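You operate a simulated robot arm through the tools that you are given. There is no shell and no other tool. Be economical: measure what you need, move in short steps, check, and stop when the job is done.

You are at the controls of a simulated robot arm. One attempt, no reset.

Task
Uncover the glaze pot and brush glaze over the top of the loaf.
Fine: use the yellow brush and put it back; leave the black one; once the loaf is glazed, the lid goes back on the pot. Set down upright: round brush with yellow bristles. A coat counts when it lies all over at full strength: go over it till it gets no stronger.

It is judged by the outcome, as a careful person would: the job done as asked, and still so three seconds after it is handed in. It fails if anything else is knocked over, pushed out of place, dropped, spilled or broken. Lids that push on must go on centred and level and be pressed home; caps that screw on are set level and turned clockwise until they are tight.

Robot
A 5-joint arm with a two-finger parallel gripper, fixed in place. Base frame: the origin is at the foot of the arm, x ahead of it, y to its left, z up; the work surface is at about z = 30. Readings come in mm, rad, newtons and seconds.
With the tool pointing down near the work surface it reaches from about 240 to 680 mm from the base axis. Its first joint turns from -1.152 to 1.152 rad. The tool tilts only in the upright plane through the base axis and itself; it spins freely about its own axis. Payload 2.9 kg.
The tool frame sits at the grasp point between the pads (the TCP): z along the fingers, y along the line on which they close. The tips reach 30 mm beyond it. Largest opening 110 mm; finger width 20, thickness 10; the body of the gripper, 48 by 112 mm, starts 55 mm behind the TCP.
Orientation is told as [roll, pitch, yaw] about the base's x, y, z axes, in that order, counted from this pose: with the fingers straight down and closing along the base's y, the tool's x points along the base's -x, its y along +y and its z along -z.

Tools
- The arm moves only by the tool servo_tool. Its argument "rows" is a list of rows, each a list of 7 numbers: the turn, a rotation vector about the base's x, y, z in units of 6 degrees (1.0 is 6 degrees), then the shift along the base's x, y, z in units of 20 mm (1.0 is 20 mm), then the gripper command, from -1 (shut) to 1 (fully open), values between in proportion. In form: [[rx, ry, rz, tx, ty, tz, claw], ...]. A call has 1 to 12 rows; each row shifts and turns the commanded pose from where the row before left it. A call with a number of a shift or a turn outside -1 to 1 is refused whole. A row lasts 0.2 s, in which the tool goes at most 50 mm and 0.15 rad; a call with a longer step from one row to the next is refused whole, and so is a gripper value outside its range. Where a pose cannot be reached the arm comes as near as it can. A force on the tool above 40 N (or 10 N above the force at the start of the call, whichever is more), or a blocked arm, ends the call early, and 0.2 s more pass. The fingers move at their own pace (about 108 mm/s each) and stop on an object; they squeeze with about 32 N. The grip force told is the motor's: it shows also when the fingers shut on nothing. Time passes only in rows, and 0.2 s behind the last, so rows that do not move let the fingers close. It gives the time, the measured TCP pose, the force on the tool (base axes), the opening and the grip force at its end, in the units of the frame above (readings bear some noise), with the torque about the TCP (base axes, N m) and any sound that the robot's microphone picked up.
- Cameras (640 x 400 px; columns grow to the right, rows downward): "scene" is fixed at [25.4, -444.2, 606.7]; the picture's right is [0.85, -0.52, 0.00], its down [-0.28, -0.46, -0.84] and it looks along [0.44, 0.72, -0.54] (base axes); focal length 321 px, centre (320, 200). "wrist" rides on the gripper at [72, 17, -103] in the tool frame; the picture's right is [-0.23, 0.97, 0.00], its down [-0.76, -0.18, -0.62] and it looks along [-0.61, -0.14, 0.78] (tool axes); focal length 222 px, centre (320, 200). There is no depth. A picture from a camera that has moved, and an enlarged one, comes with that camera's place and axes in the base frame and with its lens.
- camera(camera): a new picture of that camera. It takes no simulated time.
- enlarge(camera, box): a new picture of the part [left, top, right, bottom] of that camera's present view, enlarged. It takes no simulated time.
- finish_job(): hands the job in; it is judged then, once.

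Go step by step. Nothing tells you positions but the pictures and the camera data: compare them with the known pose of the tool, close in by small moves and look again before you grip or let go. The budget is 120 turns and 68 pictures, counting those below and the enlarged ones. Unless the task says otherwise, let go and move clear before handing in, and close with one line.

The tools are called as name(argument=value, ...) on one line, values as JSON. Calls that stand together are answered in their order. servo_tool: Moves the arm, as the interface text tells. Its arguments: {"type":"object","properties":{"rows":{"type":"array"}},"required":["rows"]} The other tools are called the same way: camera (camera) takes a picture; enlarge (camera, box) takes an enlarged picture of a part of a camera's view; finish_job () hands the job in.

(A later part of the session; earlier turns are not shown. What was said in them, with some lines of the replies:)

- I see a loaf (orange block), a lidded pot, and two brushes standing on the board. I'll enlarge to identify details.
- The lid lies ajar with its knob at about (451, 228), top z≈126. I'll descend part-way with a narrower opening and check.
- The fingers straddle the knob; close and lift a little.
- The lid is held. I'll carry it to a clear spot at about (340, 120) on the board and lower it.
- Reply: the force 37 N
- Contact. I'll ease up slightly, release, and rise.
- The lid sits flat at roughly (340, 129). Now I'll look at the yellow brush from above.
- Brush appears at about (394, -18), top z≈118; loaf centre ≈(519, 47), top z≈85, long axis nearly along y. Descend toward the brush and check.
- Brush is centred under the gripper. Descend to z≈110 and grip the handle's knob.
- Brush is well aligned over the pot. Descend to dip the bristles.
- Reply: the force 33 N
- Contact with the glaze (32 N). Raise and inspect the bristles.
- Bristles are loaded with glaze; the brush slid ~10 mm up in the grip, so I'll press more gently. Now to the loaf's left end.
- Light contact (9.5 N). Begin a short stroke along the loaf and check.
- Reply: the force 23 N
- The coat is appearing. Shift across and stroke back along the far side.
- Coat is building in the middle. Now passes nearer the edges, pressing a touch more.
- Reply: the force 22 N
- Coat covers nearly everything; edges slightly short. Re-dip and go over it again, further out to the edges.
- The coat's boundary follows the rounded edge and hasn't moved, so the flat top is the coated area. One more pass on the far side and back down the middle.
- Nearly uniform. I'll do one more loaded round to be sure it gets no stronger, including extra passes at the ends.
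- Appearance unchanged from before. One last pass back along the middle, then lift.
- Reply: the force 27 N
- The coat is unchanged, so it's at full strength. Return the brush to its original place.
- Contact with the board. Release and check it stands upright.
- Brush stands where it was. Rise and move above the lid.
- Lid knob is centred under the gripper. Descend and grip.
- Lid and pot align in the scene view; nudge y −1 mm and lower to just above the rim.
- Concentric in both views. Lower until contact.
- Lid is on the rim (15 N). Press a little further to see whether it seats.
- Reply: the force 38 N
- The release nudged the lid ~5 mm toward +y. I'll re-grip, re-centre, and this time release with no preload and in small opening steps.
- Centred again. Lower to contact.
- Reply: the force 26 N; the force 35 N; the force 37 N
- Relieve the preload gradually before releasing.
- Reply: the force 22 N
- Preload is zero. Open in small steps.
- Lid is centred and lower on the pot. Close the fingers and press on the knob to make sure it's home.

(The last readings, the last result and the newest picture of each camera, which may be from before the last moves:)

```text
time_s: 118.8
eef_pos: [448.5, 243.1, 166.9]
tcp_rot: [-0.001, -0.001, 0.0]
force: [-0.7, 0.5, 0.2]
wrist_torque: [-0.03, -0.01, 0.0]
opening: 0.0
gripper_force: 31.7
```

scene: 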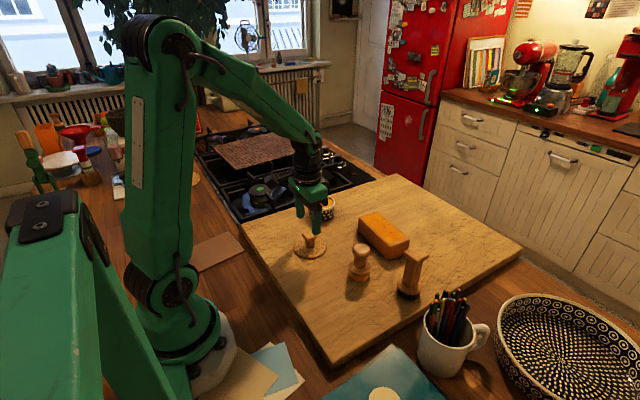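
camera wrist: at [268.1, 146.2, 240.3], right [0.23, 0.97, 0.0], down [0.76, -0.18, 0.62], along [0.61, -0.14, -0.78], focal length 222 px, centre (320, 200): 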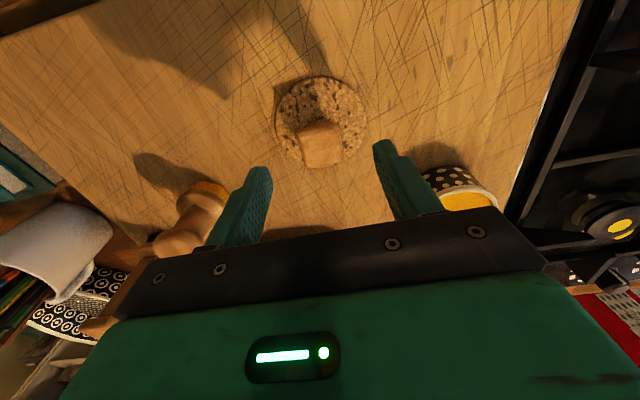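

servo_tool(rows=[[0, 0, 0, 0, 0, -0.1, -1], [0, 0, 0, 0, 0, 0, -1]])

servo_tool(rows=[[0, 0, 0, 0, 0, -0.08, -1], [0, 0, 0, 0, 0, 0, -1]])

servo_tool(rows=[[0, 0, 0, 0, 0, -0.08, -1], [0, 0, 0, 0, 0, 0, -1]])

```text
time_s: 119.4
eef_pos: [448.0, 243.7, 166.5]
tcp_rot: [0.0, 0.0, 0.0]
force: [0.6, 0.4, 0.3]
wrist_torque: [-0.05, -0.01, -0.04]
opening: 0.0
gripper_force: 31.6
```

```text
time_s: 120.0
eef_pos: [448.3, 243.9, 164.7]
tcp_rot: [0.0, 0.001, 0.002]
force: [1.0, -0.1, 0.1]
wrist_torque: [-0.01, 0.02, -0.04]
opening: 0.0
gripper_force: 32.1
```

```text
time_s: 120.6
eef_pos: [449.3, 243.1, 161.4]
tcp_rot: [0.0, 0.0, 0.0]
force: [0.5, -0.4, 0.8]
wrist_torque: [0.0, -0.01, 0.01]
opening: 0.1
gripper_force: 31.8
```

servo_tool(rows=[[0, 0, 0, 0, 0, -0.08, -1], [0, 0, 0, 0, 0, 0, -1]])

servo_tool(rows=[[0, 0, 0, 0, 0, -0.06, -1], [0, 0, 0, 0, 0, 0, -1]])

servo_tool(rows=[[0, 0, 0, 0, 0, -0.05, -1], [0, 0, 0, 0, 0, 0, -1]])

```text
time_s: 121.2
eef_pos: [448.3, 243.4, 160.9]
tcp_rot: [0.001, 0.002, 0.001]
force: [0.1, 0.4, -0.4]
wrist_torque: [0.01, 0.0, 0.0]
opening: 0.0
gripper_force: 31.7
```

```text
time_s: 121.8
eef_pos: [449.0, 242.7, 159.6]
tcp_rot: [0.0, 0.0, 0.0]
force: [0.6, -1.0, 0.1]
wrist_torque: [0.0, 0.02, 0.02]
opening: 0.0
gripper_force: 31.8
```

```text
time_s: 122.4
eef_pos: [448.9, 242.9, 159.6]
tcp_rot: [-0.001, 0.0, 0.0]
force: [0.1, -0.8, -0.6]
wrist_torque: [0.0, 0.02, 0.01]
opening: 0.4
gripper_force: 32.1
```

servo_tool(rows=[[0, 0, 0, 0, 0, -0.08, -1], [0, 0, 0, 0, 0, 0, -1]])

servo_tool(rows=[[0, 0, 0, 0, 0, -0.06, -1], [0, 0, 0, 0, 0, 0, -1]])

servo_tool(rows=[[0, 0, 0, 0, 0, -0.05, -1], [0, 0, 0, 0, 0, 0, -1]])

```text
time_s: 123.0
eef_pos: [447.3, 242.9, 158.2]
tcp_rot: [0.001, -0.002, 0.001]
force: [-2.2, -1.6, 8.6]
wrist_torque: [-0.06, 0.08, -0.01]
opening: 0.0
gripper_force: 32.3
```

```text
time_s: 123.6
eef_pos: [447.6, 243.2, 158.2]
tcp_rot: [0.002, -0.004, 0.001]
force: [-8.4, -3.0, 26.9]
wrist_torque: [-0.09, 0.32, 0.03]
opening: 0.0
gripper_force: 32.3
```

```text
time_s: 124.1
eef_pos: [449.6, 243.5, 157.7]
tcp_rot: [0.001, -0.006, -0.001]
force: [-1.4, -0.4, 5.1]
wrist_torque: [-0.02, 0.13, -0.04]
opening: 0.0
gripper_force: 32.0
stopped in row 2: the force on the tool passed its limit at 40 N (the readings are from after the stop); the commanded pose is now the measured one
```

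servo_tool(rows=[[0, 0, 0, 0, 0, -0.05, -1], [0, 0, 0, 0, 0, 0, -1]])

enlarge(camera="scene", box=[295, 180, 345, 225])

```text
time_s: 124.7
eef_pos: [448.7, 243.5, 157.1]
tcp_rot: [0.004, -0.007, -0.001]
force: [-4.8, -4.0, 20.8]
wrist_torque: [-0.09, 0.22, 0.01]
opening: 0.0
gripper_force: 32.2
```

```text
8.89 times, centred on (320, 202) of scene
camera zoom: at [25.3, -444.3, 606.7], right [0.85, -0.52, 0.0], down [-0.28, -0.46, -0.84], along [0.44, 0.72, -0.54], focal length 2855 px, centre (320, 178)
```

zoom: 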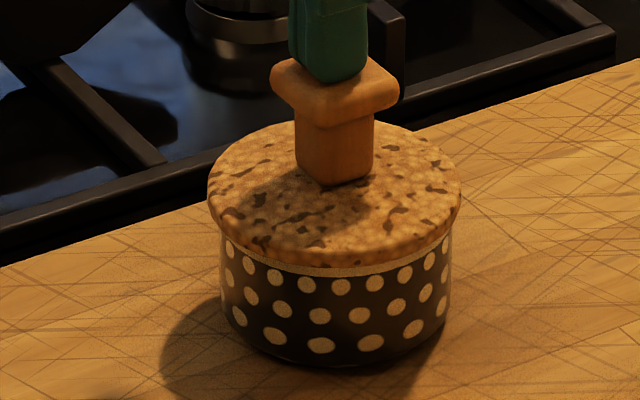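

The lid is firm, level and centred. Retreat straight up and check the whole scene.

servo_tool(rows=[[0, 0, 0, 0, 0, 0.1, -1], [0, 0, 0, 0, 0, 0.5, -1], [0, 0, 0, 0, 0, 1, -1], [0, 0, 0, 0, 0, 1, -1], [0, 0, 0, 0, 0, 1, -1], [0, 0, 0, 0, 0, 1, -1], [0, 0, 0, -1, 0, 1, -1], [0, 0, 0, -1, -0.5, 1, -1], [0, 0, 0, -1, -0.5, 0, -1], [0, 0, 0, -1, -0.5, 0, -1], [0, 0, 0, 0, 0, 0, -1]])

enlarge(camera="scene", box=[290, 170, 450, 310])

```text
time_s: 127.1
eef_pos: [368.6, 213.4, 288.7]
tcp_rot: [0.002, -0.003, -0.001]
force: [-0.4, 0.2, 0.0]
wrist_torque: [0.02, 0.0, 0.01]
opening: 0.0
gripper_force: 31.8
```

```text
2.86 times, centred on (370, 240) of scene
camera zoom: at [25.4, -444.2, 606.7], right [0.85, -0.52, 0.0], down [-0.28, -0.46, -0.84], along [0.44, 0.72, -0.54], focal length 918 px, centre (177, 86)
```

zoom: 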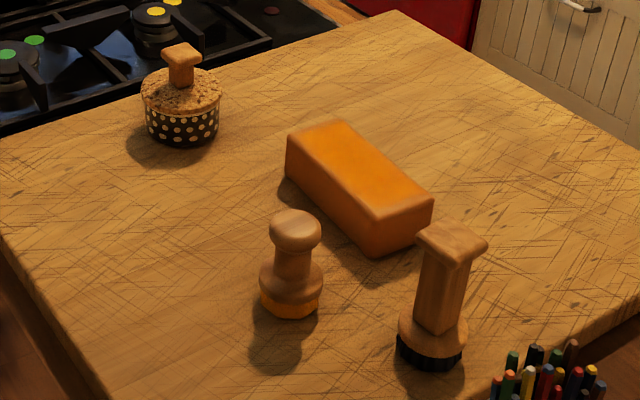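

The loaf is glazed, the yellow brush stands upright in its place, the black brush hasn't been touched, and the lid is back on the pot. I'm handing in now.

finish_job()

```text
The job is handed in.
```

The flat top of the loaf is coated evenly, and a third loaded round made it no stronger. The rounded edges took no visible glaze. The yellow brush is back upright in its place, the black one was left alone, and the lid is centred, level and pressed down on the pot.
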